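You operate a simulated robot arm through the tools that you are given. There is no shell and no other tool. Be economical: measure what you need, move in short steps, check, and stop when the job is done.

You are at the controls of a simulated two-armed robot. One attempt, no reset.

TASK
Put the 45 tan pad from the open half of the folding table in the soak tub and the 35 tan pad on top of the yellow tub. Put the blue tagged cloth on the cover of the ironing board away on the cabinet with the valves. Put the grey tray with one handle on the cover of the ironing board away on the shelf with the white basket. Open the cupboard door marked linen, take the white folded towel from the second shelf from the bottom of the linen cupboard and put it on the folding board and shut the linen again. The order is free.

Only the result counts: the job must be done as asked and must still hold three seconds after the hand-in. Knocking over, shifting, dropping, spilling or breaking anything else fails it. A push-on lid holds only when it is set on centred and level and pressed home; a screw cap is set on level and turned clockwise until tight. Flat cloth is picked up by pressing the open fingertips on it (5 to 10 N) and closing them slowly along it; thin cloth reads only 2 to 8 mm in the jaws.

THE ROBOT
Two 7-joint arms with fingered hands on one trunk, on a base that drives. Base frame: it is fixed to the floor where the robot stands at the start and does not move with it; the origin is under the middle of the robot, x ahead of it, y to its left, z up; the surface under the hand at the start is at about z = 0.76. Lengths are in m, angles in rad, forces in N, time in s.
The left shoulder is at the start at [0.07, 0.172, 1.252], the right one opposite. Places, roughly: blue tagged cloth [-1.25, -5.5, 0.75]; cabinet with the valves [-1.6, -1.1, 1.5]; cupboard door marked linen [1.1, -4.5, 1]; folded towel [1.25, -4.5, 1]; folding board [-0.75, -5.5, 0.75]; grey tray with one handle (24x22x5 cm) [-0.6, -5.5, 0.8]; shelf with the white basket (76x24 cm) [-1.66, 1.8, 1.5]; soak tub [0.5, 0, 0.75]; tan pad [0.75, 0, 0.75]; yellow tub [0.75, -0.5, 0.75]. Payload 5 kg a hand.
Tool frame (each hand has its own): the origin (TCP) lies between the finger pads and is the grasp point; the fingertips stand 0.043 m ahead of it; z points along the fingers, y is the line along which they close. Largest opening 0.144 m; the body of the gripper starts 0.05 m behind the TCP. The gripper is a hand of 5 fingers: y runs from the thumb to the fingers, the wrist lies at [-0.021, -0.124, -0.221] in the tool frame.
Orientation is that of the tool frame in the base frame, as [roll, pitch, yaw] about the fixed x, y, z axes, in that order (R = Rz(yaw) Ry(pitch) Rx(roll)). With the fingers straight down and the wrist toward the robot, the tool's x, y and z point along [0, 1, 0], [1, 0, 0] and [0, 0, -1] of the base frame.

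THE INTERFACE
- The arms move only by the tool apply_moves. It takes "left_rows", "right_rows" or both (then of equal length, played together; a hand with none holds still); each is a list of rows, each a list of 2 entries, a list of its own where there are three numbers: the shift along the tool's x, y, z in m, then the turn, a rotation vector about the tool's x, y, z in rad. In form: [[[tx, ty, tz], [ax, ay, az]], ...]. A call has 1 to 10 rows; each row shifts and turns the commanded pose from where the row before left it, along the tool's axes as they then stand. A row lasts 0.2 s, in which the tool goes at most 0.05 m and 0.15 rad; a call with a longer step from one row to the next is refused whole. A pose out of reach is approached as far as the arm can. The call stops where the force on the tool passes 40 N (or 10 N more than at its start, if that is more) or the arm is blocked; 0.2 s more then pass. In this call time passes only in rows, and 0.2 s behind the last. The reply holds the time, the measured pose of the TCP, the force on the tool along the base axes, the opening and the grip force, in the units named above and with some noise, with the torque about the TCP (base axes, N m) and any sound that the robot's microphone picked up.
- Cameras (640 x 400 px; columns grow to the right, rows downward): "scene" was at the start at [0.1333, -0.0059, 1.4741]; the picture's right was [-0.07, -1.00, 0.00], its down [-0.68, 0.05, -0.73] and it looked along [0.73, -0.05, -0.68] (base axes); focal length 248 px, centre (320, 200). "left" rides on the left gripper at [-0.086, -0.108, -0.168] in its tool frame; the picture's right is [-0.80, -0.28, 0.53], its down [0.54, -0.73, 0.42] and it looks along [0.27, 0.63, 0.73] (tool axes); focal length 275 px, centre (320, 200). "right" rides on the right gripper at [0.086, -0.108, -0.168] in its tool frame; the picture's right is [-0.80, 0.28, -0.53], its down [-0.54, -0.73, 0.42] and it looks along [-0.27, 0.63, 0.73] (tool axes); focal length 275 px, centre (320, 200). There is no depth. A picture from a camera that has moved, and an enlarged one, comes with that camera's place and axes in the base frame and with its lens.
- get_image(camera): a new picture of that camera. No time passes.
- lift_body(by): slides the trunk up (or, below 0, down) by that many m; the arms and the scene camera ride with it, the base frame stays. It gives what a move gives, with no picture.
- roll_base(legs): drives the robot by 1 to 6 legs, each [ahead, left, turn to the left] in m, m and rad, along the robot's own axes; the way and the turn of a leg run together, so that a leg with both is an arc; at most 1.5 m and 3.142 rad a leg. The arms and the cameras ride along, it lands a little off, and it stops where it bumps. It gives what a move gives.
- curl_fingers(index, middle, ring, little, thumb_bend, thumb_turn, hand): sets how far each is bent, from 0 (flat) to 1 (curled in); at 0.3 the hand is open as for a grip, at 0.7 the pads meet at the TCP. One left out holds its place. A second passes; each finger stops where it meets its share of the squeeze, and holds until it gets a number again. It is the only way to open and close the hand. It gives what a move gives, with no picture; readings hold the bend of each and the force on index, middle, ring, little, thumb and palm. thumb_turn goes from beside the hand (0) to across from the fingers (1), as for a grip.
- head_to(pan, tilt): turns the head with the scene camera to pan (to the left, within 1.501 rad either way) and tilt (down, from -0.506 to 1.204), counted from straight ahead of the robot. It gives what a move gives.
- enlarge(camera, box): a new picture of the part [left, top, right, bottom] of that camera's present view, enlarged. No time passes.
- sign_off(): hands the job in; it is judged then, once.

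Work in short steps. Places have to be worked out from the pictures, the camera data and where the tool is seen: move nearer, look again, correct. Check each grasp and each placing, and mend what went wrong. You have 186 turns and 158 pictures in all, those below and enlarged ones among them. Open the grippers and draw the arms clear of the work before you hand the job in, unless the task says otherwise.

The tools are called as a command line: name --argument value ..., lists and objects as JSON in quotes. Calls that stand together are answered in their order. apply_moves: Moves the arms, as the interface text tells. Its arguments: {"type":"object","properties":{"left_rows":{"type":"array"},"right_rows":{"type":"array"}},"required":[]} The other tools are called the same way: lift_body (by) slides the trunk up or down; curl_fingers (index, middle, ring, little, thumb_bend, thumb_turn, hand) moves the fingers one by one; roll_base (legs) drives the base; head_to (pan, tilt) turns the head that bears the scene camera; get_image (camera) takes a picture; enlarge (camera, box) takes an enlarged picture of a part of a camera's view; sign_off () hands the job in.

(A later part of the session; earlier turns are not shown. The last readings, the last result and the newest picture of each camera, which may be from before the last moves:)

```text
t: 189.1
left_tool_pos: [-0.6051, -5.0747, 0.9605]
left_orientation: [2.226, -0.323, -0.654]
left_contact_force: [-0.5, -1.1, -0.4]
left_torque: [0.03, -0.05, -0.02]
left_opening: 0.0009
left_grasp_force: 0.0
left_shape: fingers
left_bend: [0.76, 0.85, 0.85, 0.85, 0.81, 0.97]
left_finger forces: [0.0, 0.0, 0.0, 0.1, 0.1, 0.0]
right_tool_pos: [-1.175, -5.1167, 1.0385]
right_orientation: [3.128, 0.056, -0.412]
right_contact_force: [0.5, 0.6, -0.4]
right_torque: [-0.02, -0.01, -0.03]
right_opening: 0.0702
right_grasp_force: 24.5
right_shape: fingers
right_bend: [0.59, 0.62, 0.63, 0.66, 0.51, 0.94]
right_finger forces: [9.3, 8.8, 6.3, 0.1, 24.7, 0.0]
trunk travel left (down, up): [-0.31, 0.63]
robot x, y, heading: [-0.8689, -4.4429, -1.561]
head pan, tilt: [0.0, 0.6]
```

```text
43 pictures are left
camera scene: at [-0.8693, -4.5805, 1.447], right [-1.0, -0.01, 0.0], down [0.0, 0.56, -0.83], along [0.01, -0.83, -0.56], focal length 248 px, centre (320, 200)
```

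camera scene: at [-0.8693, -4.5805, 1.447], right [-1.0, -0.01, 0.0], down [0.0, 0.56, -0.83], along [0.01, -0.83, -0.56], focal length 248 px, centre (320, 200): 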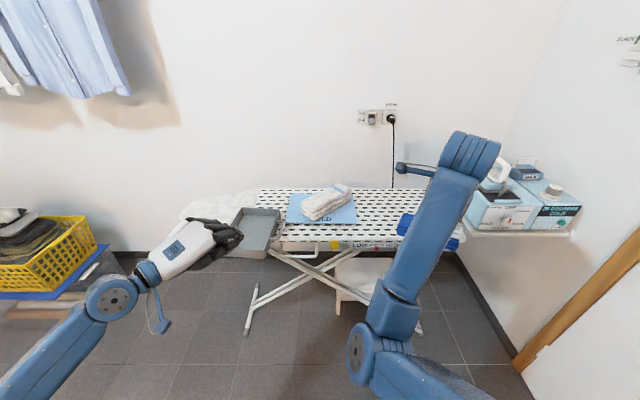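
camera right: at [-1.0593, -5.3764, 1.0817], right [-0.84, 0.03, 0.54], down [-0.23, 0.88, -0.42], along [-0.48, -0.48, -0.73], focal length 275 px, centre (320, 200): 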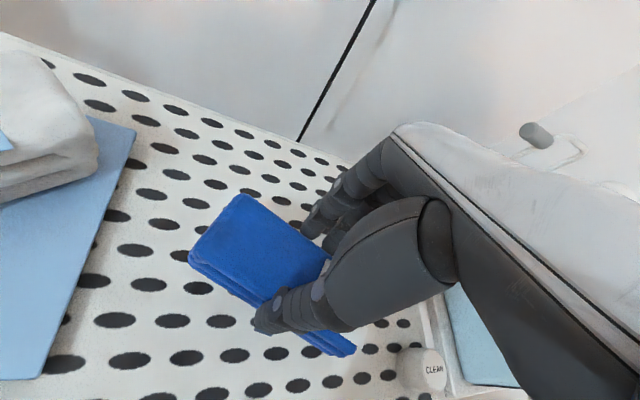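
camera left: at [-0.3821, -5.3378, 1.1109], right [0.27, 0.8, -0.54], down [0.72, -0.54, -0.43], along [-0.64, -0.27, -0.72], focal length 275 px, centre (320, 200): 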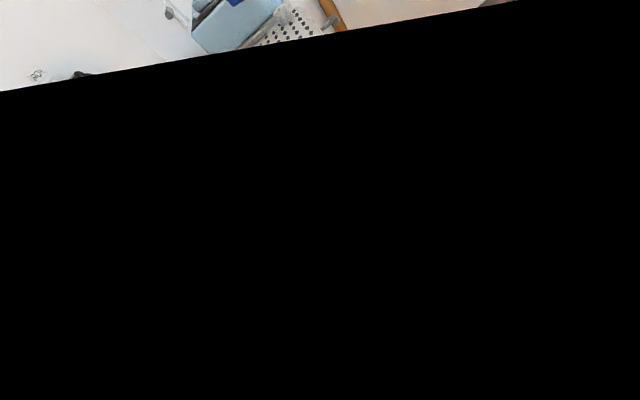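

The tray stays balanced. I finish the rotation, open the hand and lower the trunk 0.14 m.

apply_moves --left_rows '[[[0, 0, 0], [-0.0752, 0.0752, -0.0752]], [[0, 0, 0], [-0.0752, 0.0752, -0.0752]], [[0, 0, 0], [-0.0752, 0.0752, -0.0752]], [[0, 0, 0], [-0.0752, 0.0752, -0.0752]], [[0, 0, 0], [-0.0752, 0.0752, -0.0752]], [[0, 0, 0], [-0.0752, 0.0752, -0.0752]], [[0, 0, 0], [-0.0752, 0.0752, -0.0752]]]'

curl_fingers --hand "left" --index 0.4 --middle 0.4 --ring 0.4 --little 0.4 --thumb_bend 0.35

lift_body --by -0.14

enlarge --camera "scene" --box '[130, 130, 330, 290]'

```text
t: 190.7
left_tool_pos: [-0.6051, -5.0762, 0.9607]
left_orientation: [1.569, 0.017, 0.01]
left_contact_force: [-0.9, 0.3, -0.2]
left_torque: [0.05, 0.02, 0.01]
left_opening: 0.0009
left_grasp_force: 0.1
left_shape: fingers
left_bend: [0.76, 0.85, 0.85, 0.85, 0.81, 0.97]
left_finger forces: [0.0, 0.1, 0.0, 0.0, 0.1, 0.0]
right_tool_pos: [-1.1754, -5.1188, 1.0371]
right_orientation: [3.128, 0.055, -0.415]
right_contact_force: [0.1, 0.2, -0.9]
right_torque: [0.0, 0.0, 0.03]
right_opening: 0.0702
right_grasp_force: 24.9
right_shape: fingers
right_bend: [0.59, 0.62, 0.63, 0.66, 0.51, 0.94]
right_finger forces: [9.3, 8.9, 6.3, 0.1, 24.7, 0.0]
trunk travel left (down, up): [-0.31, 0.63]
robot x, y, heading: [-0.8674, -4.4433, -1.562]
head pan, tilt: [0.0, 0.6]
```

```text
t: 191.7
left_tool_pos: [-0.604, -5.0758, 0.9602]
left_orientation: [1.57, 0.016, 0.012]
left_contact_force: [-0.2, 0.6, -0.5]
left_torque: [-0.01, 0.01, 0.0]
left_opening: 0.1227
left_grasp_force: 0.0
left_shape: fingers
left_bend: [0.4, 0.4, 0.4, 0.4, 0.35, 0.97]
left_finger forces: [0.0, 0.1, 0.0, 0.1, 0.1, 0.1]
right_tool_pos: [-1.1762, -5.1179, 1.038]
right_orientation: [3.128, 0.056, -0.413]
right_contact_force: [-0.2, 0.7, -0.1]
right_torque: [-0.02, 0.03, -0.04]
right_opening: 0.0705
right_grasp_force: 24.0
right_shape: fingers
right_bend: [0.59, 0.62, 0.63, 0.66, 0.51, 0.94]
right_finger forces: [9.4, 8.7, 6.3, 0.0, 24.7, 0.1]
trunk travel left (down, up): [-0.31, 0.63]
robot x, y, heading: [-0.8704, -4.4439, -1.564]
head pan, tilt: [0.0, 0.6]
```

```text
t: 193.4
left_tool_pos: [-0.6037, -5.0752, 0.8207]
left_orientation: [1.57, 0.017, 0.012]
left_contact_force: [0.0, 0.2, 0.5]
left_torque: [0.02, 0.02, -0.04]
left_opening: 0.123
left_grasp_force: 0.0
left_shape: fingers
left_bend: [0.4, 0.4, 0.4, 0.4, 0.35, 0.97]
left_finger forces: [0.0, 0.0, 0.0, 0.0, 0.1, 0.0]
right_tool_pos: [-1.1754, -5.1174, 0.8979]
right_orientation: [3.127, 0.057, -0.412]
right_contact_force: [0.8, -0.2, -0.2]
right_torque: [-0.02, 0.0, -0.01]
right_opening: 0.0704
right_grasp_force: 24.8
right_shape: fingers
right_bend: [0.59, 0.62, 0.63, 0.66, 0.51, 0.94]
right_finger forces: [9.4, 8.9, 6.2, 0.1, 24.7, 0.0]
trunk travel left (down, up): [-0.17, 0.77]
robot x, y, heading: [-0.8695, -4.4439, -1.565]
head pan, tilt: [0.0, 0.6]
```

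```text
2.50 times, centred on (230, 210) of scene
camera zoom: at [-0.8693, -4.5807, 1.307], right [-1.0, -0.01, 0.0], down [0.0, 0.56, -0.83], along [0.01, -0.82, -0.56], focal length 620 px, centre (545, 175)
```

zoom: 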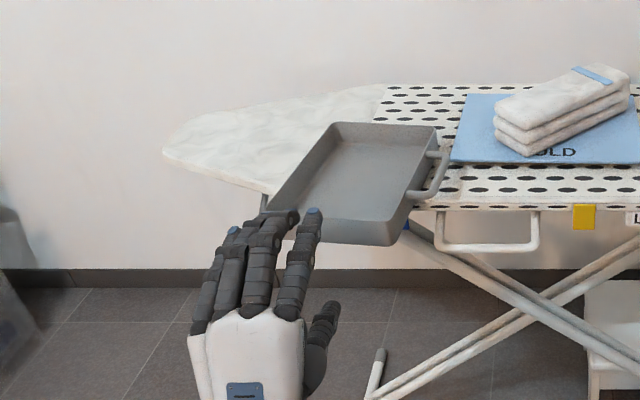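

Tray spans y -5.165…-5.407, x -0.53…-0.70. I centre the hand and slide forward with fingers above and thumb below the overhanging edge.

apply_moves --left_rows '[[[-0.008, -0.005, 0.03], [0, 0, 0]], [[-0.008, -0.004, 0.03], [0, 0, 0]], [[0, 0, 0.03], [0, 0, 0]], [[0, 0, 0.02], [0, 0, 0]], [[0, 0, 0.013], [0, 0, 0]]]'

enlarge --camera "scene" --box '[150, 150, 310, 280]'

```text
t: 194.6
left_tool_pos: [-0.619, -5.2008, 0.8114]
left_orientation: [1.571, 0.015, 0.005]
left_contact_force: [0.3, -0.3, 0.1]
left_torque: [-0.01, -0.01, 0.01]
left_opening: 0.1231
left_grasp_force: 0.1
left_shape: fingers
left_bend: [0.4, 0.4, 0.4, 0.4, 0.35, 0.97]
left_finger forces: [0.0, 0.1, 0.1, 0.0, 0.0, 0.0]
right_tool_pos: [-1.176, -5.1184, 0.8968]
right_orientation: [3.128, 0.056, -0.413]
right_contact_force: [0.6, 0.4, -0.6]
right_torque: [0.03, -0.01, -0.02]
right_opening: 0.0703
right_grasp_force: 24.6
right_shape: fingers
right_bend: [0.59, 0.62, 0.63, 0.66, 0.51, 0.94]
right_finger forces: [9.5, 8.7, 6.3, 0.0, 24.7, 0.0]
trunk travel left (down, up): [-0.17, 0.77]
robot x, y, heading: [-0.8686, -4.4378, -1.558]
head pan, tilt: [0.0, 0.6]
```

```text
3.08 times, centred on (230, 215) of scene
camera zoom: at [-0.8693, -4.5813, 1.3068], right [-1.0, -0.01, 0.0], down [0.0, 0.57, -0.82], along [0.01, -0.82, -0.57], focal length 762 px, centre (597, 154)
```

zoom: 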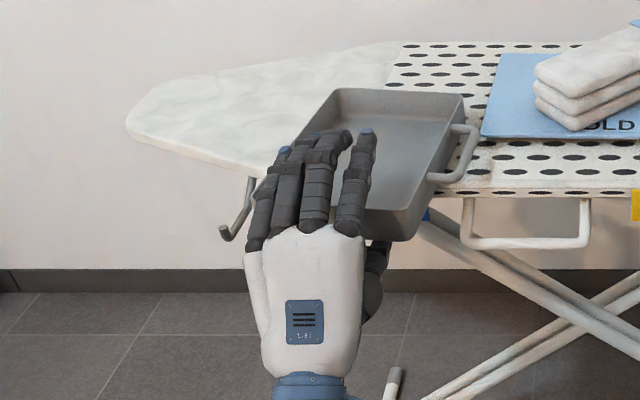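

Fingers are above the tray, thumb below. I close gently.

curl_fingers --hand "left" --index 0.55 --middle 0.55 --ring 0.55 --little 0.5 --thumb_bend 0.6

curl_fingers --hand "left" --index 0.75 --middle 0.75 --ring 0.75 --little 0.65 --thumb_bend 0.78

enlarge --camera "scene" --box '[150, 150, 310, 280]'

```text
t: 195.6
left_tool_pos: [-0.6192, -5.1986, 0.8111]
left_orientation: [1.57, 0.018, 0.009]
left_contact_force: [0.0, 0.0, -0.5]
left_torque: [0.04, 0.02, -0.01]
left_opening: 0.0536
left_grasp_force: 0.2
left_shape: fingers
left_bend: [0.55, 0.55, 0.55, 0.5, 0.59, 0.97]
left_finger forces: [0.0, 0.0, 0.0, 0.1, 1.1, 0.0]
right_tool_pos: [-1.176, -5.1169, 0.8971]
right_orientation: [3.127, 0.056, -0.413]
right_contact_force: [1.0, 0.5, -1.3]
right_torque: [0.0, 0.04, 0.03]
right_opening: 0.0703
right_grasp_force: 24.9
right_shape: fingers
right_bend: [0.59, 0.62, 0.63, 0.66, 0.51, 0.94]
right_finger forces: [9.4, 8.7, 6.3, 0.0, 24.7, 0.0]
trunk travel left (down, up): [-0.17, 0.77]
robot x, y, heading: [-0.8734, -4.4422, -1.559]
head pan, tilt: [0.0, 0.6]
```

```text
t: 196.6
left_tool_pos: [-0.62, -5.1969, 0.8112]
left_orientation: [1.571, 0.016, 0.007]
left_contact_force: [-0.5, -0.2, -0.8]
left_torque: [0.18, 0.0, 0.02]
left_opening: 0.0052
left_grasp_force: 16.7
left_shape: fingers
left_bend: [0.74, 0.75, 0.75, 0.65, 0.72, 0.96]
left_finger forces: [11.1, 5.1, 0.0, 0.0, 17.6, 0.0]
right_tool_pos: [-1.1752, -5.117, 0.8969]
right_orientation: [3.127, 0.058, -0.412]
right_contact_force: [-0.4, -0.1, -1.1]
right_torque: [0.01, 0.01, 0.0]
right_opening: 0.07
right_grasp_force: 24.2
right_shape: fingers
right_bend: [0.59, 0.62, 0.63, 0.66, 0.51, 0.94]
right_finger forces: [9.5, 8.8, 6.3, 0.0, 24.7, 0.0]
trunk travel left (down, up): [-0.17, 0.77]
robot x, y, heading: [-0.8731, -4.4452, -1.562]
head pan, tilt: [0.0, 0.6]
```

```text
3.08 times, centred on (230, 215) of scene
camera zoom: at [-0.8692, -4.5812, 1.3068], right [-1.0, -0.01, 0.0], down [0.0, 0.57, -0.82], along [0.01, -0.82, -0.57], focal length 762 px, centre (597, 154)
```

zoom: 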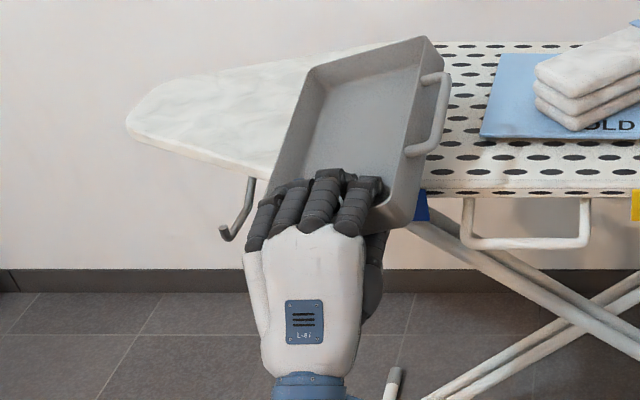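

The floor plate is pinched, and the tray tilted up a bit. I tighten, then lift slightly to see how it hangs.

curl_fingers --hand "left" --index 0.9 --middle 0.9 --ring 0.9 --little 0.85 --thumb_bend 0.9

apply_moves --left_rows '[[[0, 0.02, 0], [0, 0, 0]], [[0, 0.03, 0], [0, 0, 0]]]'

enlarge --camera "scene" --box '[150, 110, 350, 270]'

```text
t: 197.6
left_tool_pos: [-0.6201, -5.1986, 0.8111]
left_orientation: [1.571, 0.015, 0.007]
left_contact_force: [0.6, 0.1, -0.3]
left_torque: [0.12, 0.03, -0.01]
left_opening: 0.0082
left_grasp_force: 26.6
left_shape: fingers
left_bend: [0.82, 0.9, 0.89, 0.85, 0.82, 0.94]
left_finger forces: [19.2, 9.2, 0.0, 0.0, 24.9, 0.1]
right_tool_pos: [-1.1753, -5.1179, 0.8981]
right_orientation: [3.128, 0.056, -0.413]
right_contact_force: [0.1, 0.0, -0.4]
right_torque: [0.01, 0.01, 0.02]
right_opening: 0.0702
right_grasp_force: 24.2
right_shape: fingers
right_bend: [0.59, 0.62, 0.63, 0.66, 0.51, 0.94]
right_finger forces: [9.5, 8.7, 6.3, 0.1, 24.6, 0.0]
trunk travel left (down, up): [-0.17, 0.77]
robot x, y, heading: [-0.8692, -4.4457, -1.565]
head pan, tilt: [0.0, 0.6]
```

```text
t: 198.2
left_tool_pos: [-0.6205, -5.1983, 0.8618]
left_orientation: [1.571, 0.015, 0.009]
left_contact_force: [-0.3, -0.1, -2.1]
left_torque: [0.14, 0.02, -0.02]
left_opening: 0.0083
left_grasp_force: 26.4
left_shape: fingers
left_bend: [0.82, 0.9, 0.89, 0.85, 0.82, 0.94]
left_finger forces: [19.7, 8.2, 0.1, 0.1, 24.3, 0.1]
right_tool_pos: [-1.1757, -5.1166, 0.8965]
right_orientation: [3.13, 0.055, -0.413]
right_contact_force: [0.3, 1.0, -0.7]
right_torque: [-0.01, 0.01, -0.01]
right_opening: 0.0703
right_grasp_force: 24.3
right_shape: fingers
right_bend: [0.59, 0.62, 0.63, 0.66, 0.51, 0.94]
right_finger forces: [9.4, 8.7, 6.3, 0.0, 24.7, 0.0]
trunk travel left (down, up): [-0.17, 0.77]
robot x, y, heading: [-0.8698, -4.4406, -1.561]
head pan, tilt: [0.0, 0.6]
```

```text
2.50 times, centred on (250, 190) of scene
camera zoom: at [-0.8696, -4.5809, 1.3068], right [-1.0, -0.01, 0.0], down [0.0, 0.57, -0.82], along [0.01, -0.82, -0.57], focal length 620 px, centre (495, 225)
```

zoom: 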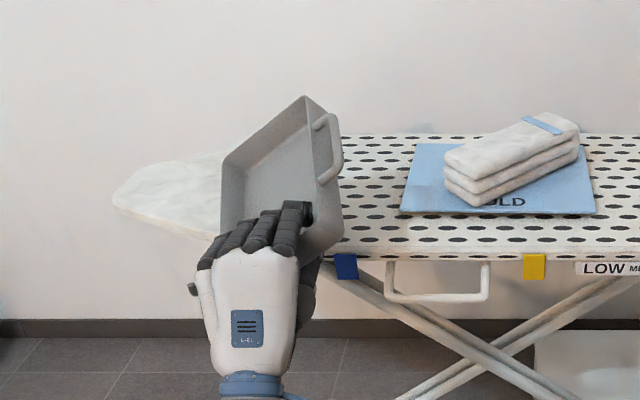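

The tray is light (~2 N) and firmly pinched, tilted but secure. I raise the trunk, back off to the aisle, turn round and drive toward the valve cabinet.

lift_body --by 0.25

roll_base --legs '[[-0.25, 0, 0], [0, 0.57, 0], [0, 0, 3.12], [1.45, 0, 0], [1.3, 0, 0]]'

head_to --pan 0.6 --tilt 0.3

get_image --camera "scene"

```text
t: 200.7
left_tool_pos: [-0.6201, -5.1987, 1.1103]
left_orientation: [1.571, 0.016, 0.011]
left_contact_force: [0.4, -0.2, -1.8]
left_torque: [0.15, 0.04, -0.02]
left_opening: 0.0077
left_grasp_force: 25.8
left_shape: fingers
left_bend: [0.82, 0.9, 0.89, 0.85, 0.82, 0.94]
left_finger forces: [20.5, 6.1, 0.0, 0.0, 24.2, 0.0]
right_tool_pos: [-1.1761, -5.1171, 1.1474]
right_orientation: [3.126, 0.056, -0.413]
right_contact_force: [0.7, -1.5, -0.8]
right_torque: [0.03, 0.0, 0.01]
right_opening: 0.0702
right_grasp_force: 24.6
right_shape: fingers
right_bend: [0.59, 0.62, 0.63, 0.66, 0.51, 0.94]
right_finger forces: [9.4, 8.7, 6.3, 0.0, 24.7, 0.0]
trunk travel left (down, up): [-0.42, 0.52]
robot x, y, heading: [-0.8707, -4.4391, -1.563]
head pan, tilt: [0.0, 0.6]
```

```text
t: 225.6
left_tool_pos: [-0.2651, -0.6485, 1.1125]
left_orientation: [1.571, 0.015, 3.061]
left_contact_force: [0.2, 0.1, -2.2]
left_torque: [-0.17, -0.04, 0.0]
left_opening: 0.0081
left_grasp_force: 24.4
left_shape: fingers
left_bend: [0.82, 0.9, 0.89, 0.85, 0.82, 0.94]
left_finger forces: [20.5, 5.3, 0.0, 0.0, 24.2, 0.2]
right_tool_pos: [0.2818, -0.7783, 1.147]
right_orientation: [3.127, 0.056, 2.641]
right_contact_force: [1.1, 0.7, -0.2]
right_torque: [0.0, -0.01, -0.03]
right_opening: 0.0694
right_grasp_force: 22.5
right_shape: fingers
right_bend: [0.59, 0.62, 0.63, 0.66, 0.51, 0.94]
right_finger forces: [8.6, 8.0, 5.7, 0.0, 22.7, 0.0]
trunk travel left (down, up): [-0.42, 0.52]
robot x, y, heading: [-0.0831, -1.4256, 1.494]
head pan, tilt: [0.0, 0.6]
```

```text
t: 226.6
left_tool_pos: [-0.2645, -0.6492, 1.1111]
left_orientation: [1.571, 0.016, 3.064]
left_contact_force: [0.7, 0.6, -2.4]
left_torque: [-0.1, -0.02, 0.0]
left_opening: 0.0081
left_grasp_force: 24.6
left_shape: fingers
left_bend: [0.82, 0.9, 0.89, 0.85, 0.82, 0.94]
left_finger forces: [20.6, 5.2, 0.0, 0.1, 24.3, 0.0]
right_tool_pos: [0.2818, -0.7785, 1.1474]
right_orientation: [3.127, 0.055, 2.642]
right_contact_force: [-0.2, 0.0, -1.0]
right_torque: [-0.02, 0.01, -0.03]
right_opening: 0.0691
right_grasp_force: 22.9
right_shape: fingers
right_bend: [0.59, 0.62, 0.63, 0.66, 0.51, 0.94]
right_finger forces: [8.6, 8.0, 5.8, 0.1, 22.6, 0.0]
trunk travel left (down, up): [-0.42, 0.52]
robot x, y, heading: [-0.0803, -1.4254, 1.494]
head pan, tilt: [0.6, 0.3]
```

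```text
38 pictures are left
camera scene: at [-0.124, -1.2933, 1.5843], right [0.87, 0.5, 0.0], down [0.15, -0.26, -0.95], along [-0.47, 0.83, -0.3], focal length 248 px, centre (320, 200)
```

scene: 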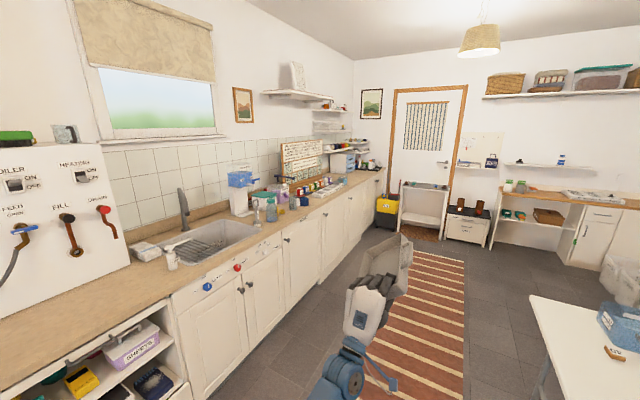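

Tray and cloth both held. I raise the trunk fully, turn left so the right arm will face the cabinet, and look at its top.

lift_body --by 0.52

roll_base --legs '[[0, 0, 2.45]]'

roll_base --legs '[[-0.05, -0.6, 0]]'

head_to --pan -0.8 --tilt 0.5

get_image --camera "scene"

```text
refused: 0.52 is not a number from -0.4 to 0.4
```

```text
t: 232.9
left_tool_pos: [-0.4043, -2.1548, 1.111]
left_orientation: [1.571, 0.015, -0.728]
left_contact_force: [0.1, -0.1, -1.8]
left_torque: [0.12, -0.08, 0.03]
left_opening: 0.0077
left_grasp_force: 24.0
left_shape: fingers
left_bend: [0.82, 0.9, 0.89, 0.85, 0.82, 0.94]
left_finger forces: [20.4, 4.7, 0.0, 0.0, 23.9, 0.0]
right_tool_pos: [-0.7599, -1.7212, 1.1475]
right_orientation: [3.127, 0.056, -1.15]
right_contact_force: [0.3, -0.9, -0.7]
right_torque: [-0.02, 0.02, 0.01]
right_opening: 0.0683
right_grasp_force: 20.6
right_shape: fingers
right_bend: [0.59, 0.62, 0.64, 0.66, 0.51, 0.94]
right_finger forces: [8.1, 7.4, 5.3, 0.1, 21.1, 0.0]
trunk travel left (down, up): [-0.42, 0.52]
robot x, y, heading: [-0.0811, -1.4262, -2.301]
head pan, tilt: [0.6, 0.3]
```

```text
t: 236.3
left_tool_pos: [-0.8186, -1.7173, 1.1114]
left_orientation: [1.571, 0.015, -0.734]
left_contact_force: [0.3, 0.2, -2.1]
left_torque: [0.16, -0.06, 0.0]
left_opening: 0.0076
left_grasp_force: 24.8
left_shape: fingers
left_bend: [0.82, 0.9, 0.89, 0.85, 0.82, 0.94]
left_finger forces: [20.4, 4.7, 0.0, 0.0, 24.1, 0.0]
right_tool_pos: [-1.1727, -1.2815, 1.1465]
right_orientation: [3.128, 0.056, -1.154]
right_contact_force: [-0.2, -0.8, -1.4]
right_torque: [0.01, 0.03, 0.0]
right_opening: 0.0685
right_grasp_force: 21.3
right_shape: fingers
right_bend: [0.59, 0.62, 0.64, 0.66, 0.51, 0.94]
right_finger forces: [8.1, 7.4, 5.3, 0.0, 21.3, 0.0]
trunk travel left (down, up): [-0.42, 0.52]
robot x, y, heading: [-0.4881, -0.9928, -2.308]
head pan, tilt: [0.6, 0.3]
```

```text
t: 237.8
left_tool_pos: [-0.8172, -1.7184, 1.1115]
left_orientation: [1.571, 0.017, -0.736]
left_contact_force: [-0.3, 0.3, -1.7]
left_torque: [0.11, -0.03, 0.0]
left_opening: 0.0075
left_grasp_force: 24.7
left_shape: fingers
left_bend: [0.82, 0.9, 0.89, 0.85, 0.82, 0.94]
left_finger forces: [20.4, 4.7, 0.0, 0.0, 24.0, 0.0]
right_tool_pos: [-1.1725, -1.2804, 1.1479]
right_orientation: [3.125, 0.056, -1.154]
right_contact_force: [-0.6, 0.0, -0.9]
right_torque: [0.02, -0.01, -0.01]
right_opening: 0.0683
right_grasp_force: 20.4
right_shape: fingers
right_bend: [0.59, 0.62, 0.64, 0.66, 0.51, 0.94]
right_finger forces: [8.2, 7.4, 5.3, 0.0, 21.2, 0.0]
trunk travel left (down, up): [-0.42, 0.52]
robot x, y, heading: [-0.4936, -0.9897, -2.303]
head pan, tilt: [-0.799, 0.499]
```

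```text
37 pictures are left
camera scene: at [-0.616, -1.0314, 1.5659], right [-0.04, 1.0, 0.0], down [0.48, 0.02, -0.88], along [-0.88, -0.03, -0.48], focal length 248 px, centre (320, 200)
```

scene: 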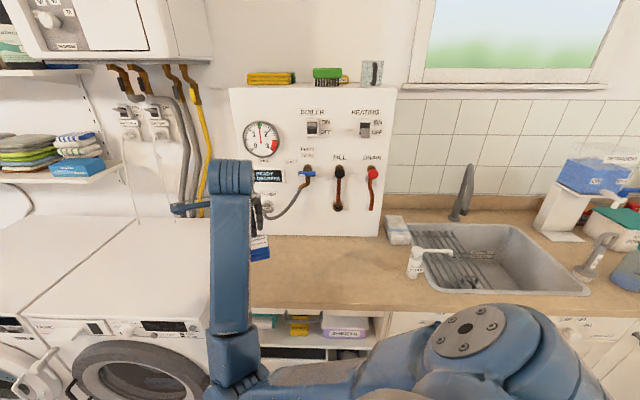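

The lift step was too large; nothing was touched. I lift 0.4 + 0.12 now and look down at the cabinet top.

lift_body --by 0.4

lift_body --by 0.12

enlarge --camera "scene" --box '[200, 180, 420, 330]'

```text
t: 241.7
left_tool_pos: [-0.8167, -1.7174, 1.5115]
left_orientation: [1.571, 0.016, -0.732]
left_contact_force: [0.5, -0.1, -2.0]
left_torque: [0.16, -0.06, 0.0]
left_opening: 0.0079
left_grasp_force: 24.3
left_shape: fingers
left_bend: [0.82, 0.9, 0.89, 0.85, 0.82, 0.94]
left_finger forces: [20.6, 4.7, 0.0, 0.1, 24.0, 0.1]
right_tool_pos: [-1.172, -1.282, 1.5476]
right_orientation: [3.127, 0.056, -1.154]
right_contact_force: [-0.4, 0.6, 0.4]
right_torque: [-0.01, 0.02, 0.03]
right_opening: 0.0686
right_grasp_force: 21.2
right_shape: fingers
right_bend: [0.59, 0.62, 0.64, 0.66, 0.51, 0.94]
right_finger forces: [8.2, 7.4, 5.3, 0.0, 21.2, 0.0]
trunk travel left (down, up): [-0.82, 0.12]
robot x, y, heading: [-0.4918, -0.9904, -2.303]
head pan, tilt: [-0.799, 0.499]
```

```text
t: 243.2
left_tool_pos: [-0.8177, -1.7173, 1.6307]
left_orientation: [1.571, 0.014, -0.732]
left_contact_force: [-0.3, -1.2, -1.5]
left_torque: [0.13, -0.05, 0.02]
left_opening: 0.0079
left_grasp_force: 24.9
left_shape: fingers
left_bend: [0.82, 0.9, 0.89, 0.85, 0.82, 0.94]
left_finger forces: [20.5, 4.7, 0.0, 0.1, 24.1, 0.0]
right_tool_pos: [-1.1721, -1.2813, 1.6672]
right_orientation: [3.13, 0.056, -1.153]
right_contact_force: [0.1, -1.1, -1.2]
right_torque: [0.01, 0.03, -0.06]
right_opening: 0.0683
right_grasp_force: 21.3
right_shape: fingers
right_bend: [0.59, 0.62, 0.64, 0.66, 0.51, 0.94]
right_finger forces: [8.1, 7.4, 5.3, 0.1, 21.3, 0.0]
trunk travel left (down, up): [-0.94, 0.0]
robot x, y, heading: [-0.4904, -0.9897, -2.305]
head pan, tilt: [-0.799, 0.499]
```

```text
2.67 times, centred on (310, 255) of scene
camera zoom: at [-0.6161, -1.0315, 2.0858], right [-0.04, 1.0, 0.0], down [0.48, 0.02, -0.88], along [-0.88, -0.03, -0.48], focal length 661 px, centre (347, 53)
```

zoom: 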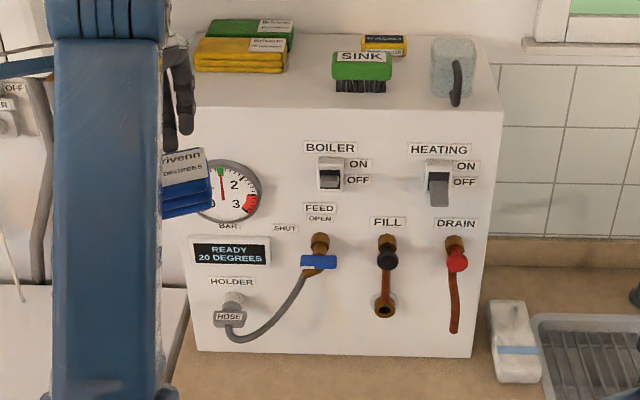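

On the cabinet top (z≈1.5) the front strip before the yellow cloth is free: x -1.515…-1.61, y≈-1.33…-1.1. I drive 0.19 m closer and align the right hand square to the cabinet.

roll_base --legs '[[0.127, -0.141, 0]]'

apply_moves --right_rows '[[[0, 0, 0], [0, 0, 0.14]], [[0, 0, 0], [0, 0, 0.14]], [[0, 0, 0], [0, 0, 0.14]]]'

get_image --camera "right"

```text
t: 244.7
left_tool_pos: [-1.0052, -1.716, 1.6325]
left_orientation: [1.569, 0.017, -0.738]
left_contact_force: [0.6, -0.1, -1.4]
left_torque: [0.11, -0.09, -0.01]
left_opening: 0.0077
left_grasp_force: 24.3
left_shape: fingers
left_bend: [0.82, 0.9, 0.89, 0.85, 0.82, 0.94]
left_finger forces: [20.5, 4.8, 0.1, 0.2, 24.1, 0.1]
right_tool_pos: [-1.3582, -1.2791, 1.67]
right_orientation: [3.121, 0.059, -1.158]
right_contact_force: [1.3, 0.0, -0.2]
right_torque: [0.0, 0.06, 0.01]
right_opening: 0.0685
right_grasp_force: 21.1
right_shape: fingers
right_bend: [0.59, 0.62, 0.64, 0.66, 0.51, 0.94]
right_finger forces: [8.2, 7.4, 5.2, 0.0, 21.3, 0.1]
trunk travel left (down, up): [-0.94, 0.0]
robot x, y, heading: [-0.6829, -0.9905, -2.305]
head pan, tilt: [-0.799, 0.499]
```

```text
t: 245.7
left_tool_pos: [-1.0107, -1.7164, 1.6302]
left_orientation: [1.573, 0.014, -0.737]
left_contact_force: [-1.7, 1.3, -1.9]
left_torque: [0.12, -0.06, 0.04]
left_opening: 0.008
left_grasp_force: 24.9
left_shape: fingers
left_bend: [0.82, 0.9, 0.89, 0.85, 0.82, 0.94]
left_finger forces: [20.5, 4.7, 0.1, 0.0, 24.1, 0.0]
right_tool_pos: [-1.3902, -1.2555, 1.6828]
right_orientation: [3.057, 0.066, -1.626]
right_contact_force: [-0.1, -0.1, -1.0]
right_torque: [0.02, -0.05, -0.03]
right_opening: 0.0685
right_grasp_force: 21.4
right_shape: fingers
right_bend: [0.6, 0.62, 0.64, 0.66, 0.51, 0.94]
right_finger forces: [8.2, 7.5, 5.4, 0.0, 21.6, 0.1]
trunk travel left (down, up): [-0.94, 0.0]
robot x, y, heading: [-0.6762, -0.9905, -2.308]
head pan, tilt: [-0.799, 0.499]
stopped in row 3 (right hand): the arm was blocked; the commanded pose is now the measured one
```

```text
35 pictures are left
camera right: at [-1.2735, -1.3584, 1.8345], right [-0.19, 0.77, 0.61], down [0.72, 0.53, -0.45], along [-0.67, 0.35, -0.66], focal length 275 px, centre (320, 200)
```

right: 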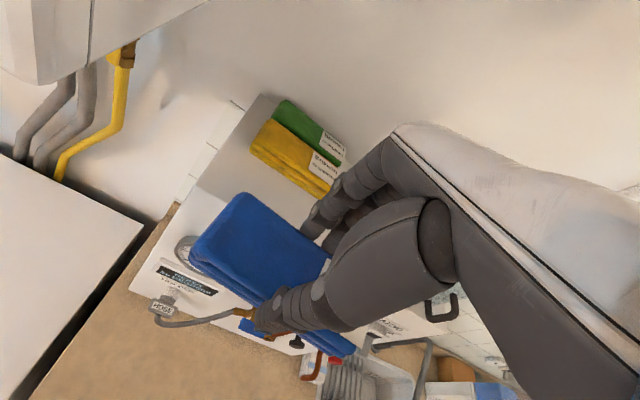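

The view confirms the free strip ahead of the yellow cloth. I level the hand, move 0.15 m over the strip and lower to just above it.

apply_moves --right_rows '[[[-0.004, 0.04, 0], [0.04, 0.03, -0.025]], [[-0.004, 0.04, 0], [0.045, 0.036, -0.03]], [[-0.002, 0.04, 0], [0, 0, 0]], [[0, 0.03, 0], [0, 0, 0]], [[0, 0, 0.03], [0, 0, 0]], [[0, 0, 0.03], [0, 0, 0]], [[0, 0, 0.03], [0, 0, 0]]]'

get_image --camera "right"

enlarge --camera "scene" --box '[160, 180, 400, 340]'

```text
t: 247.3
left_tool_pos: [-1.0113, -1.7167, 1.6309]
left_orientation: [1.571, 0.014, -0.735]
left_contact_force: [-0.7, 0.3, -1.6]
left_torque: [0.12, -0.03, 0.01]
left_opening: 0.0076
left_grasp_force: 24.8
left_shape: fingers
left_bend: [0.82, 0.9, 0.89, 0.85, 0.82, 0.94]
left_finger forces: [20.5, 4.6, 0.0, 0.1, 24.1, 0.1]
right_tool_pos: [-1.5352, -1.2467, 1.5983]
right_orientation: [-3.137, 0.001, -1.563]
right_contact_force: [0.4, -0.1, -0.4]
right_torque: [-0.02, 0.01, 0.01]
right_opening: 0.0685
right_grasp_force: 20.8
right_shape: fingers
right_bend: [0.6, 0.62, 0.64, 0.66, 0.51, 0.94]
right_finger forces: [8.4, 7.3, 5.4, 0.1, 21.3, 0.0]
trunk travel left (down, up): [-0.94, 0.0]
robot x, y, heading: [-0.6814, -0.9933, -2.311]
head pan, tilt: [-0.799, 0.499]
```

```text
34 pictures are left
camera right: at [-1.4278, -1.3316, 1.7667], right [-0.29, 0.8, 0.53], down [0.72, 0.55, -0.42], along [-0.63, 0.26, -0.73], focal length 275 px, centre (320, 200)
```

right: 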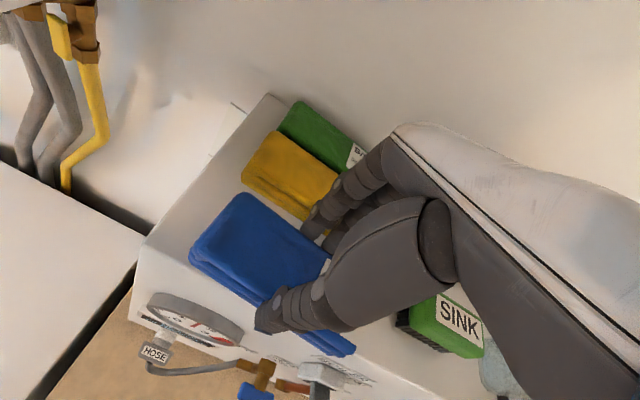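

```text
2.50 times, centred on (280, 260) of scene
camera zoom: at [-0.8069, -1.0302, 2.0859], right [-0.03, 1.0, 0.0], down [0.48, 0.02, -0.88], along [-0.88, -0.03, -0.48], focal length 620 px, centre (420, 50)
```

zoom: 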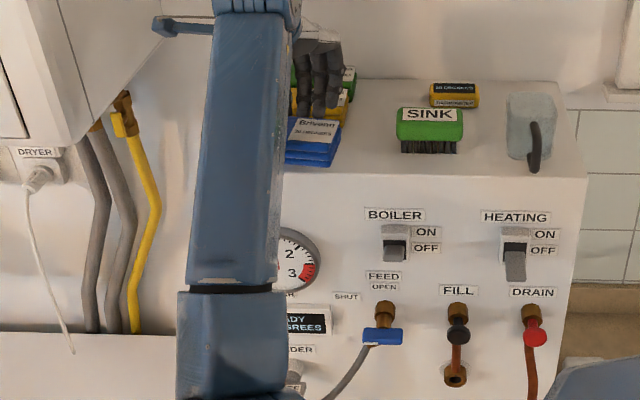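

The cloth sits ~2 cm toward the thumb from the TCP. I shift 2 cm back and lower in small steps.

apply_moves --right_rows '[[[0, 0.01, 0.008], [0, 0, 0]], [[0, 0.01, 0.01], [0, 0, 0]], [[0, 0, 0.008], [0, 0, 0]], [[0, 0, 0.005], [0, 0, 0]], [[0, 0, 0.004], [0, 0, 0]]]'

get_image --camera "right"

```text
t: 248.6
left_tool_pos: [-1.0088, -1.7155, 1.6311]
left_orientation: [1.571, 0.015, -0.737]
left_contact_force: [-0.4, -0.3, -2.7]
left_torque: [0.12, -0.07, 0.01]
left_opening: 0.0079
left_grasp_force: 24.7
left_shape: fingers
left_bend: [0.82, 0.9, 0.89, 0.85, 0.82, 0.94]
left_finger forces: [20.4, 4.5, 0.0, 0.1, 24.0, 0.0]
right_tool_pos: [-1.5559, -1.2464, 1.5699]
right_orientation: [3.13, -0.006, -1.565]
right_contact_force: [3.5, 2.9, 17.3]
right_torque: [0.07, -0.39, 0.09]
right_opening: 0.0687
right_grasp_force: 24.5
right_shape: fingers
right_bend: [0.59, 0.62, 0.64, 0.66, 0.52, 0.94]
right_finger forces: [8.7, 7.5, 6.3, 0.0, 25.6, 0.0]
trunk travel left (down, up): [-0.94, 0.0]
robot x, y, heading: [-0.6815, -0.9893, -2.304]
head pan, tilt: [-0.799, 0.499]
stopped in row 5 (right hand): the force on the tool passed its limit at 42 N (the readings are from after the stop); the commanded pose is now the measured one
```

```text
32 pictures are left
camera right: at [-1.4454, -1.3304, 1.7384], right [-0.28, 0.8, 0.53], down [0.72, 0.54, -0.43], along [-0.64, 0.26, -0.73], focal length 275 px, centre (320, 200)
```

right: 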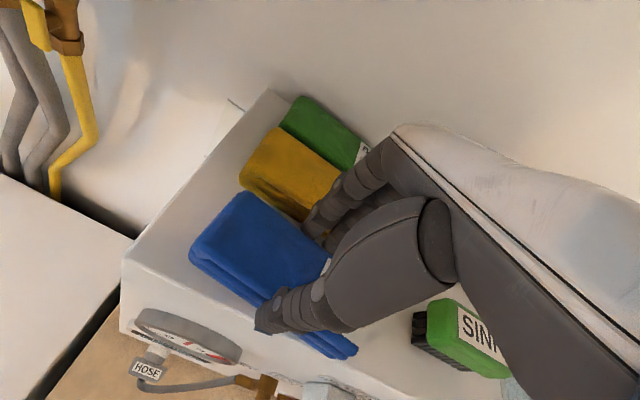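

The cloth rests on the top inside the front edge. I ease up and open, mostly with the thumb.

curl_fingers --hand "right" --thumb_bend 0.38 --index 0.57 --middle 0.6 --ring 0.61

apply_moves --right_rows '[[[0, 0, -0.01], [0, 0, 0]], [[0, 0, -0.02], [0, 0, 0]], [[0, 0, -0.04], [0, 0, 0]], [[0, -0.02, -0.04], [0, 0, 0]]]'

get_image --camera "right"

```text
t: 249.6
left_tool_pos: [-1.0089, -1.7164, 1.6313]
left_orientation: [1.571, 0.015, -0.736]
left_contact_force: [-0.1, -1.0, -2.0]
left_torque: [0.15, -0.07, -0.05]
left_opening: 0.0075
left_grasp_force: 24.2
left_shape: fingers
left_bend: [0.82, 0.9, 0.89, 0.85, 0.82, 0.94]
left_finger forces: [20.5, 4.7, 0.0, 0.0, 24.0, 0.0]
right_tool_pos: [-1.5574, -1.2467, 1.5656]
right_orientation: [3.137, -0.002, -1.568]
right_contact_force: [1.7, -0.1, 0.6]
right_torque: [0.03, -0.04, -0.01]
right_opening: 0.0888
right_grasp_force: 1.0
right_shape: fingers
right_bend: [0.56, 0.61, 0.61, 0.66, 0.38, 0.97]
right_finger forces: [0.0, 1.6, 0.1, 0.0, 0.0, 0.1]
trunk travel left (down, up): [-0.94, 0.0]
robot x, y, heading: [-0.6801, -0.9923, -2.305]
head pan, tilt: [-0.799, 0.499]
```

```text
t: 250.6
left_tool_pos: [-1.0085, -1.7162, 1.6319]
left_orientation: [1.57, 0.015, -0.733]
left_contact_force: [0.0, -0.2, -1.7]
left_torque: [0.11, -0.05, -0.01]
left_opening: 0.0076
left_grasp_force: 25.0
left_shape: fingers
left_bend: [0.82, 0.9, 0.89, 0.85, 0.82, 0.94]
left_finger forces: [20.6, 4.7, 0.1, 0.1, 24.1, 0.0]
right_tool_pos: [-1.534, -1.2498, 1.6772]
right_orientation: [3.137, -0.005, -1.565]
right_contact_force: [0.6, -0.3, -0.6]
right_torque: [0.01, 0.04, 0.01]
right_opening: 0.0888
right_grasp_force: 0.1
right_shape: fingers
right_bend: [0.56, 0.6, 0.61, 0.66, 0.38, 0.97]
right_finger forces: [0.0, 0.0, 0.0, 0.0, 0.1, 0.0]
trunk travel left (down, up): [-0.94, 0.0]
robot x, y, heading: [-0.6767, -0.9897, -2.303]
head pan, tilt: [-0.799, 0.499]
```

```text
31 pictures are left
camera right: at [-1.4248, -1.3339, 1.845], right [-0.29, 0.8, 0.53], down [0.72, 0.55, -0.43], along [-0.63, 0.26, -0.73], focal length 275 px, centre (320, 200)
```

right: 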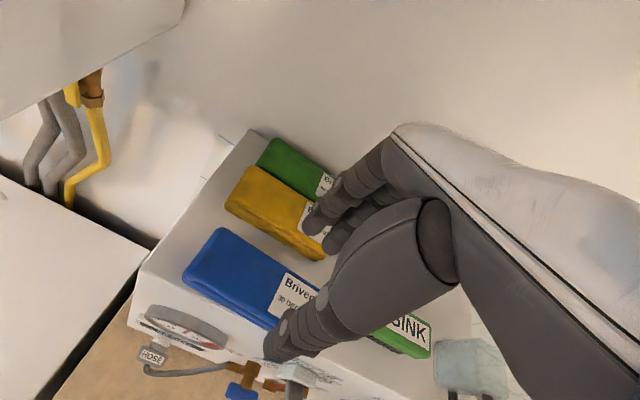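

The blue cloth lies on the cabinet, neighbours undisturbed. Now I back off, turn toward the north-west and drive toward the basket shelf.

roll_base --legs '[[-0.3, 0.334, 0], [0, 0, -1.38]]'

head_to --pan -0.3 --tilt 0.25

get_image --camera "scene"

```text
t: 253.1
left_tool_pos: [-0.5995, -1.7224, 1.6274]
left_orientation: [1.576, 0.012, -0.737]
left_contact_force: [-0.3, -0.1, -1.7]
left_torque: [0.16, -0.07, 0.02]
left_opening: 0.0074
left_grasp_force: 25.0
left_shape: fingers
left_bend: [0.82, 0.9, 0.89, 0.85, 0.82, 0.94]
left_finger forces: [20.4, 4.6, 0.0, 0.0, 24.1, 0.0]
right_tool_pos: [-1.1258, -1.2558, 1.6731]
right_orientation: [3.14, -0.003, -1.566]
right_contact_force: [-0.1, -0.7, 0.1]
right_torque: [0.02, 0.01, 0.0]
right_opening: 0.0891
right_grasp_force: 0.0
right_shape: fingers
right_bend: [0.56, 0.6, 0.61, 0.66, 0.38, 0.97]
right_finger forces: [0.0, 0.0, 0.1, 0.0, 0.0, 0.1]
trunk travel left (down, up): [-0.94, 0.0]
robot x, y, heading: [-0.2617, -0.9945, -2.306]
head pan, tilt: [-0.799, 0.499]
stopped in leg 1: the robot was blocked; the commanded pose is now the measured one
```

```text
t: 254.0
left_tool_pos: [-0.5959, -1.7233, 1.6301]
left_orientation: [1.573, 0.013, -0.737]
left_contact_force: [-0.7, -1.4, -2.4]
left_torque: [0.14, -0.04, 0.0]
left_opening: 0.008
left_grasp_force: 24.6
left_shape: fingers
left_bend: [0.82, 0.9, 0.89, 0.85, 0.82, 0.94]
left_finger forces: [20.5, 4.6, 0.0, 0.0, 24.2, 0.0]
right_tool_pos: [-1.1222, -1.2549, 1.676]
right_orientation: [3.136, -0.002, -1.566]
right_contact_force: [-0.3, 0.0, 0.0]
right_torque: [0.04, -0.03, -0.03]
right_opening: 0.089
right_grasp_force: 0.0
right_shape: fingers
right_bend: [0.56, 0.6, 0.61, 0.66, 0.38, 0.97]
right_finger forces: [0.0, 0.0, 0.0, 0.0, 0.0, 0.0]
trunk travel left (down, up): [-0.94, 0.0]
robot x, y, heading: [-0.2653, -0.9974, -2.31]
head pan, tilt: [-0.3, 0.25]
```

```text
30 pictures are left
camera scene: at [-0.3822, -1.0814, 2.1088], right [-0.51, 0.86, 0.0], down [0.21, 0.13, -0.97], along [-0.84, -0.49, -0.25], focal length 248 px, centre (320, 200)
```

scene: 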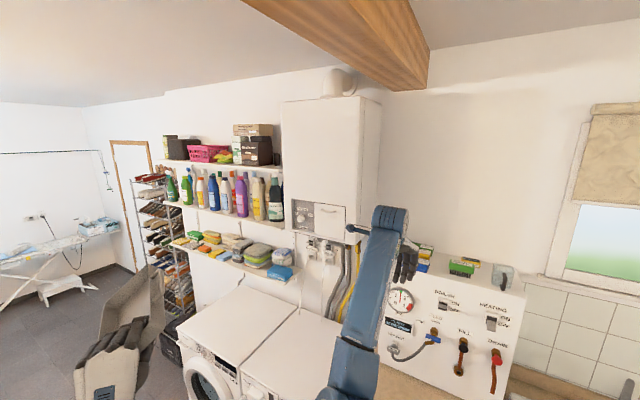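

The base was blocked just at the end of the retreat, cause unclear. I lower the trunk 0.35 m, ease forward a little, and then turn right while watching for any block.

lift_body --by -0.35

roll_base --legs '[[0.04, 0.0, 0], [0, 0, -0.7]]'

head_to --pan -1.5 --tilt 0.6

get_image --camera "scene"

```text
t: 257.4
left_tool_pos: [-0.5934, -1.7226, 1.2808]
left_orientation: [1.572, 0.014, -0.738]
left_contact_force: [-0.4, -0.5, -1.1]
left_torque: [0.13, -0.03, 0.01]
left_opening: 0.0077
left_grasp_force: 24.8
left_shape: fingers
left_bend: [0.82, 0.9, 0.89, 0.85, 0.82, 0.94]
left_finger forces: [20.7, 4.6, 0.1, 0.0, 24.2, 0.0]
right_tool_pos: [-1.1196, -1.2543, 1.3259]
right_orientation: [3.134, -0.003, -1.566]
right_contact_force: [0.2, 0.0, -0.6]
right_torque: [-0.01, 0.03, -0.01]
right_opening: 0.0889
right_grasp_force: 0.1
right_shape: fingers
right_bend: [0.56, 0.6, 0.61, 0.66, 0.38, 0.97]
right_finger forces: [0.0, 0.0, 0.0, 0.0, 0.1, 0.0]
trunk travel left (down, up): [-0.59, 0.35]
robot x, y, heading: [-0.264, -0.9948, -2.304]
head pan, tilt: [-0.3, 0.25]
```

```text
t: 260.2
left_tool_pos: [-1.0088, -1.3709, 1.2799]
left_orientation: [1.572, 0.012, -1.434]
left_contact_force: [0.0, -0.6, -2.3]
left_torque: [0.08, -0.17, -0.03]
left_opening: 0.0078
left_grasp_force: 24.3
left_shape: fingers
left_bend: [0.82, 0.9, 0.89, 0.85, 0.82, 0.94]
left_finger forces: [20.5, 4.3, 0.0, 0.0, 24.1, 0.0]
right_tool_pos: [-1.1128, -0.6729, 1.3268]
right_orientation: [3.134, -0.005, -2.26]
right_contact_force: [0.5, 0.0, 0.0]
right_torque: [-0.01, 0.03, 0.01]
right_opening: 0.089
right_grasp_force: 0.1
right_shape: fingers
right_bend: [0.56, 0.6, 0.61, 0.66, 0.38, 0.97]
right_finger forces: [0.0, 0.0, 0.0, 0.0, 0.0, 0.0]
trunk travel left (down, up): [-0.59, 0.35]
robot x, y, heading: [-0.2944, -1.0249, -3.003]
head pan, tilt: [-0.3, 0.25]
```

```text
t: 261.6
left_tool_pos: [-1.0099, -1.3717, 1.2799]
left_orientation: [1.572, 0.014, -1.432]
left_contact_force: [0.6, 0.0, -1.7]
left_torque: [0.11, -0.12, 0.02]
left_opening: 0.0077
left_grasp_force: 24.6
left_shape: fingers
left_bend: [0.82, 0.9, 0.89, 0.85, 0.82, 0.94]
left_finger forces: [20.5, 4.4, 0.0, 0.1, 24.1, 0.0]
right_tool_pos: [-1.1133, -0.6754, 1.3262]
right_orientation: [3.135, -0.004, -2.262]
right_contact_force: [-0.8, -0.7, -0.3]
right_torque: [-0.01, -0.02, -0.04]
right_opening: 0.0888
right_grasp_force: 0.0
right_shape: fingers
right_bend: [0.56, 0.6, 0.61, 0.66, 0.38, 0.97]
right_finger forces: [0.0, 0.0, 0.0, 0.1, 0.1, 0.0]
trunk travel left (down, up): [-0.59, 0.35]
robot x, y, heading: [-0.2911, -1.0252, -3.007]
head pan, tilt: [-1.499, 0.6]
```

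```text
29 pictures are left
camera scene: at [-0.3597, -0.945, 1.7269], right [0.98, 0.21, 0.0], down [0.12, -0.55, -0.83], along [-0.17, 0.81, -0.56], focal length 248 px, centre (320, 200)
```

scene: 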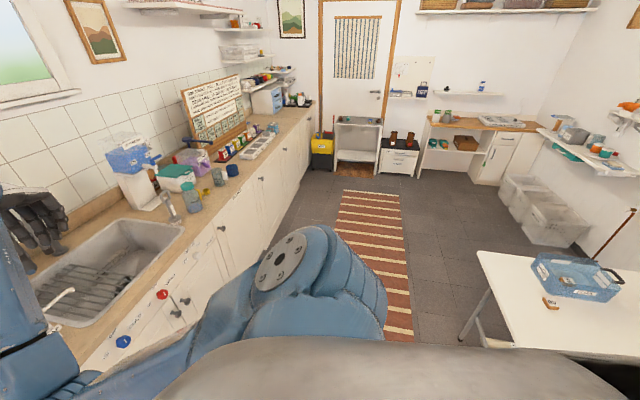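

The turn went fine and the table is as before. I zoom on the corner shelves to find the one with the white basket.

enlarge --camera "scene" --box '[180, 0, 320, 120]'

```text
3.33 times, centred on (250, 60) of scene
camera zoom: at [-0.3597, -0.945, 1.7269], right [0.98, 0.21, 0.0], down [0.12, -0.55, -0.83], along [-0.17, 0.81, -0.56], focal length 826 px, centre (553, 667)
```

zoom: 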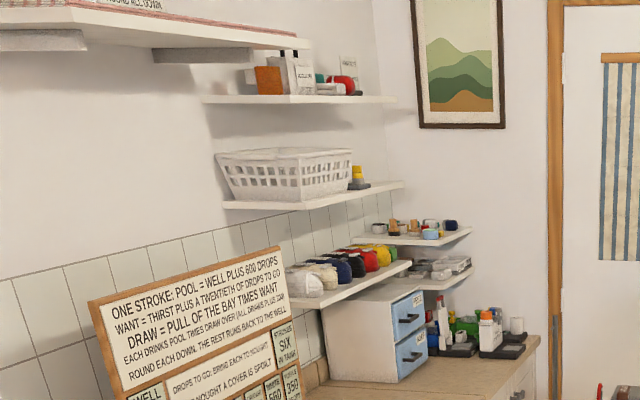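

The target shelf (y 1.4–2.15, z≈1.51) has the basket on its left part; the right part is mostly free. I drive north along the aisle, turn to face the west wall, then raise the trunk.

roll_base --legs '[[0, 0, -1.65], [1.1, 0, 0], [1.0, 0, 0], [0, 0, 1.5]]'

lift_body --by 0.33

head_to --pan -0.6 --tilt 0.35

get_image --camera "scene"

```text
t: 279.8
left_tool_pos: [-1.1482, 0.8427, 1.2814]
left_orientation: [1.572, 0.013, -1.575]
left_contact_force: [-0.2, -0.1, -1.9]
left_torque: [0.02, -0.11, -0.01]
left_opening: 0.0073
left_grasp_force: 24.5
left_shape: fingers
left_bend: [0.82, 0.9, 0.89, 0.85, 0.82, 0.94]
left_finger forces: [20.8, 4.1, 0.0, 0.0, 23.9, 0.1]
right_tool_pos: [-1.1485, 1.5471, 1.3268]
right_orientation: [3.134, -0.003, -2.407]
right_contact_force: [-0.3, 0.1, 0.3]
right_torque: [0.01, -0.02, 0.0]
right_opening: 0.0892
right_grasp_force: 0.0
right_shape: fingers
right_bend: [0.56, 0.6, 0.61, 0.66, 0.38, 0.97]
right_finger forces: [0.0, 0.0, 0.0, 0.0, 0.1, 0.0]
trunk travel left (down, up): [-0.59, 0.35]
robot x, y, heading: [-0.3874, 1.0819, 3.129]
head pan, tilt: [-1.499, 0.6]
```

```text
t: 283.1
left_tool_pos: [-1.1476, 0.8429, 1.6097]
left_orientation: [1.572, 0.015, -1.58]
left_contact_force: [0.2, 0.0, -1.5]
left_torque: [0.07, -0.14, -0.01]
left_opening: 0.0075
left_grasp_force: 24.3
left_shape: fingers
left_bend: [0.82, 0.9, 0.89, 0.85, 0.82, 0.94]
left_finger forces: [20.9, 4.0, 0.0, 0.0, 23.9, 0.0]
right_tool_pos: [-1.1484, 1.5472, 1.6578]
right_orientation: [3.133, -0.003, -2.407]
right_contact_force: [0.0, 0.2, -1.4]
right_torque: [-0.01, -0.01, 0.01]
right_opening: 0.0889
right_grasp_force: 0.0
right_shape: fingers
right_bend: [0.56, 0.6, 0.61, 0.66, 0.38, 0.97]
right_finger forces: [0.1, 0.0, 0.1, 0.0, 0.0, 0.0]
trunk travel left (down, up): [-0.92, 0.02]
robot x, y, heading: [-0.3854, 1.0811, 3.133]
head pan, tilt: [-1.499, 0.6]
```

```text
t: 284.2
left_tool_pos: [-1.1467, 0.8436, 1.6101]
left_orientation: [1.572, 0.015, -1.579]
left_contact_force: [-1.2, -0.2, -1.6]
left_torque: [0.06, -0.15, 0.01]
left_opening: 0.0074
left_grasp_force: 23.8
left_shape: fingers
left_bend: [0.82, 0.9, 0.89, 0.85, 0.82, 0.94]
left_finger forces: [20.9, 4.0, 0.1, 0.0, 23.9, 0.0]
right_tool_pos: [-1.1491, 1.547, 1.6567]
right_orientation: [3.134, -0.004, -2.407]
right_contact_force: [0.8, 0.6, -0.4]
right_torque: [0.01, 0.02, 0.02]
right_opening: 0.0886
right_grasp_force: 0.0
right_shape: fingers
right_bend: [0.56, 0.6, 0.61, 0.66, 0.38, 0.97]
right_finger forces: [0.0, 0.0, 0.1, 0.0, 0.0, 0.1]
trunk travel left (down, up): [-0.92, 0.02]
robot x, y, heading: [-0.3836, 1.0814, 3.136]
head pan, tilt: [-0.6, 0.351]
```

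```text
27 pictures are left
camera scene: at [-0.5129, 1.135, 2.0796], right [0.57, 0.82, 0.0], down [0.28, -0.2, -0.94], along [-0.77, 0.54, -0.34], focal length 248 px, centre (320, 200)
```

scene: 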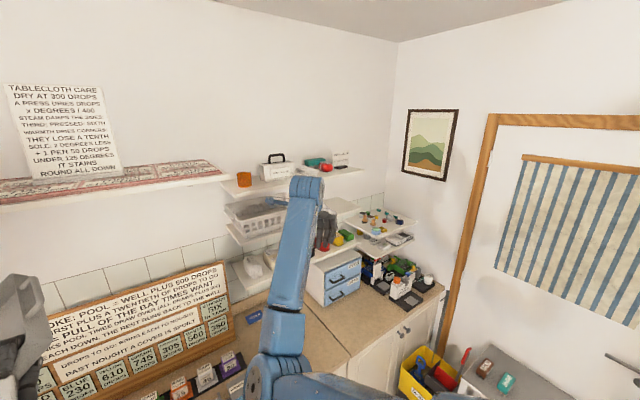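

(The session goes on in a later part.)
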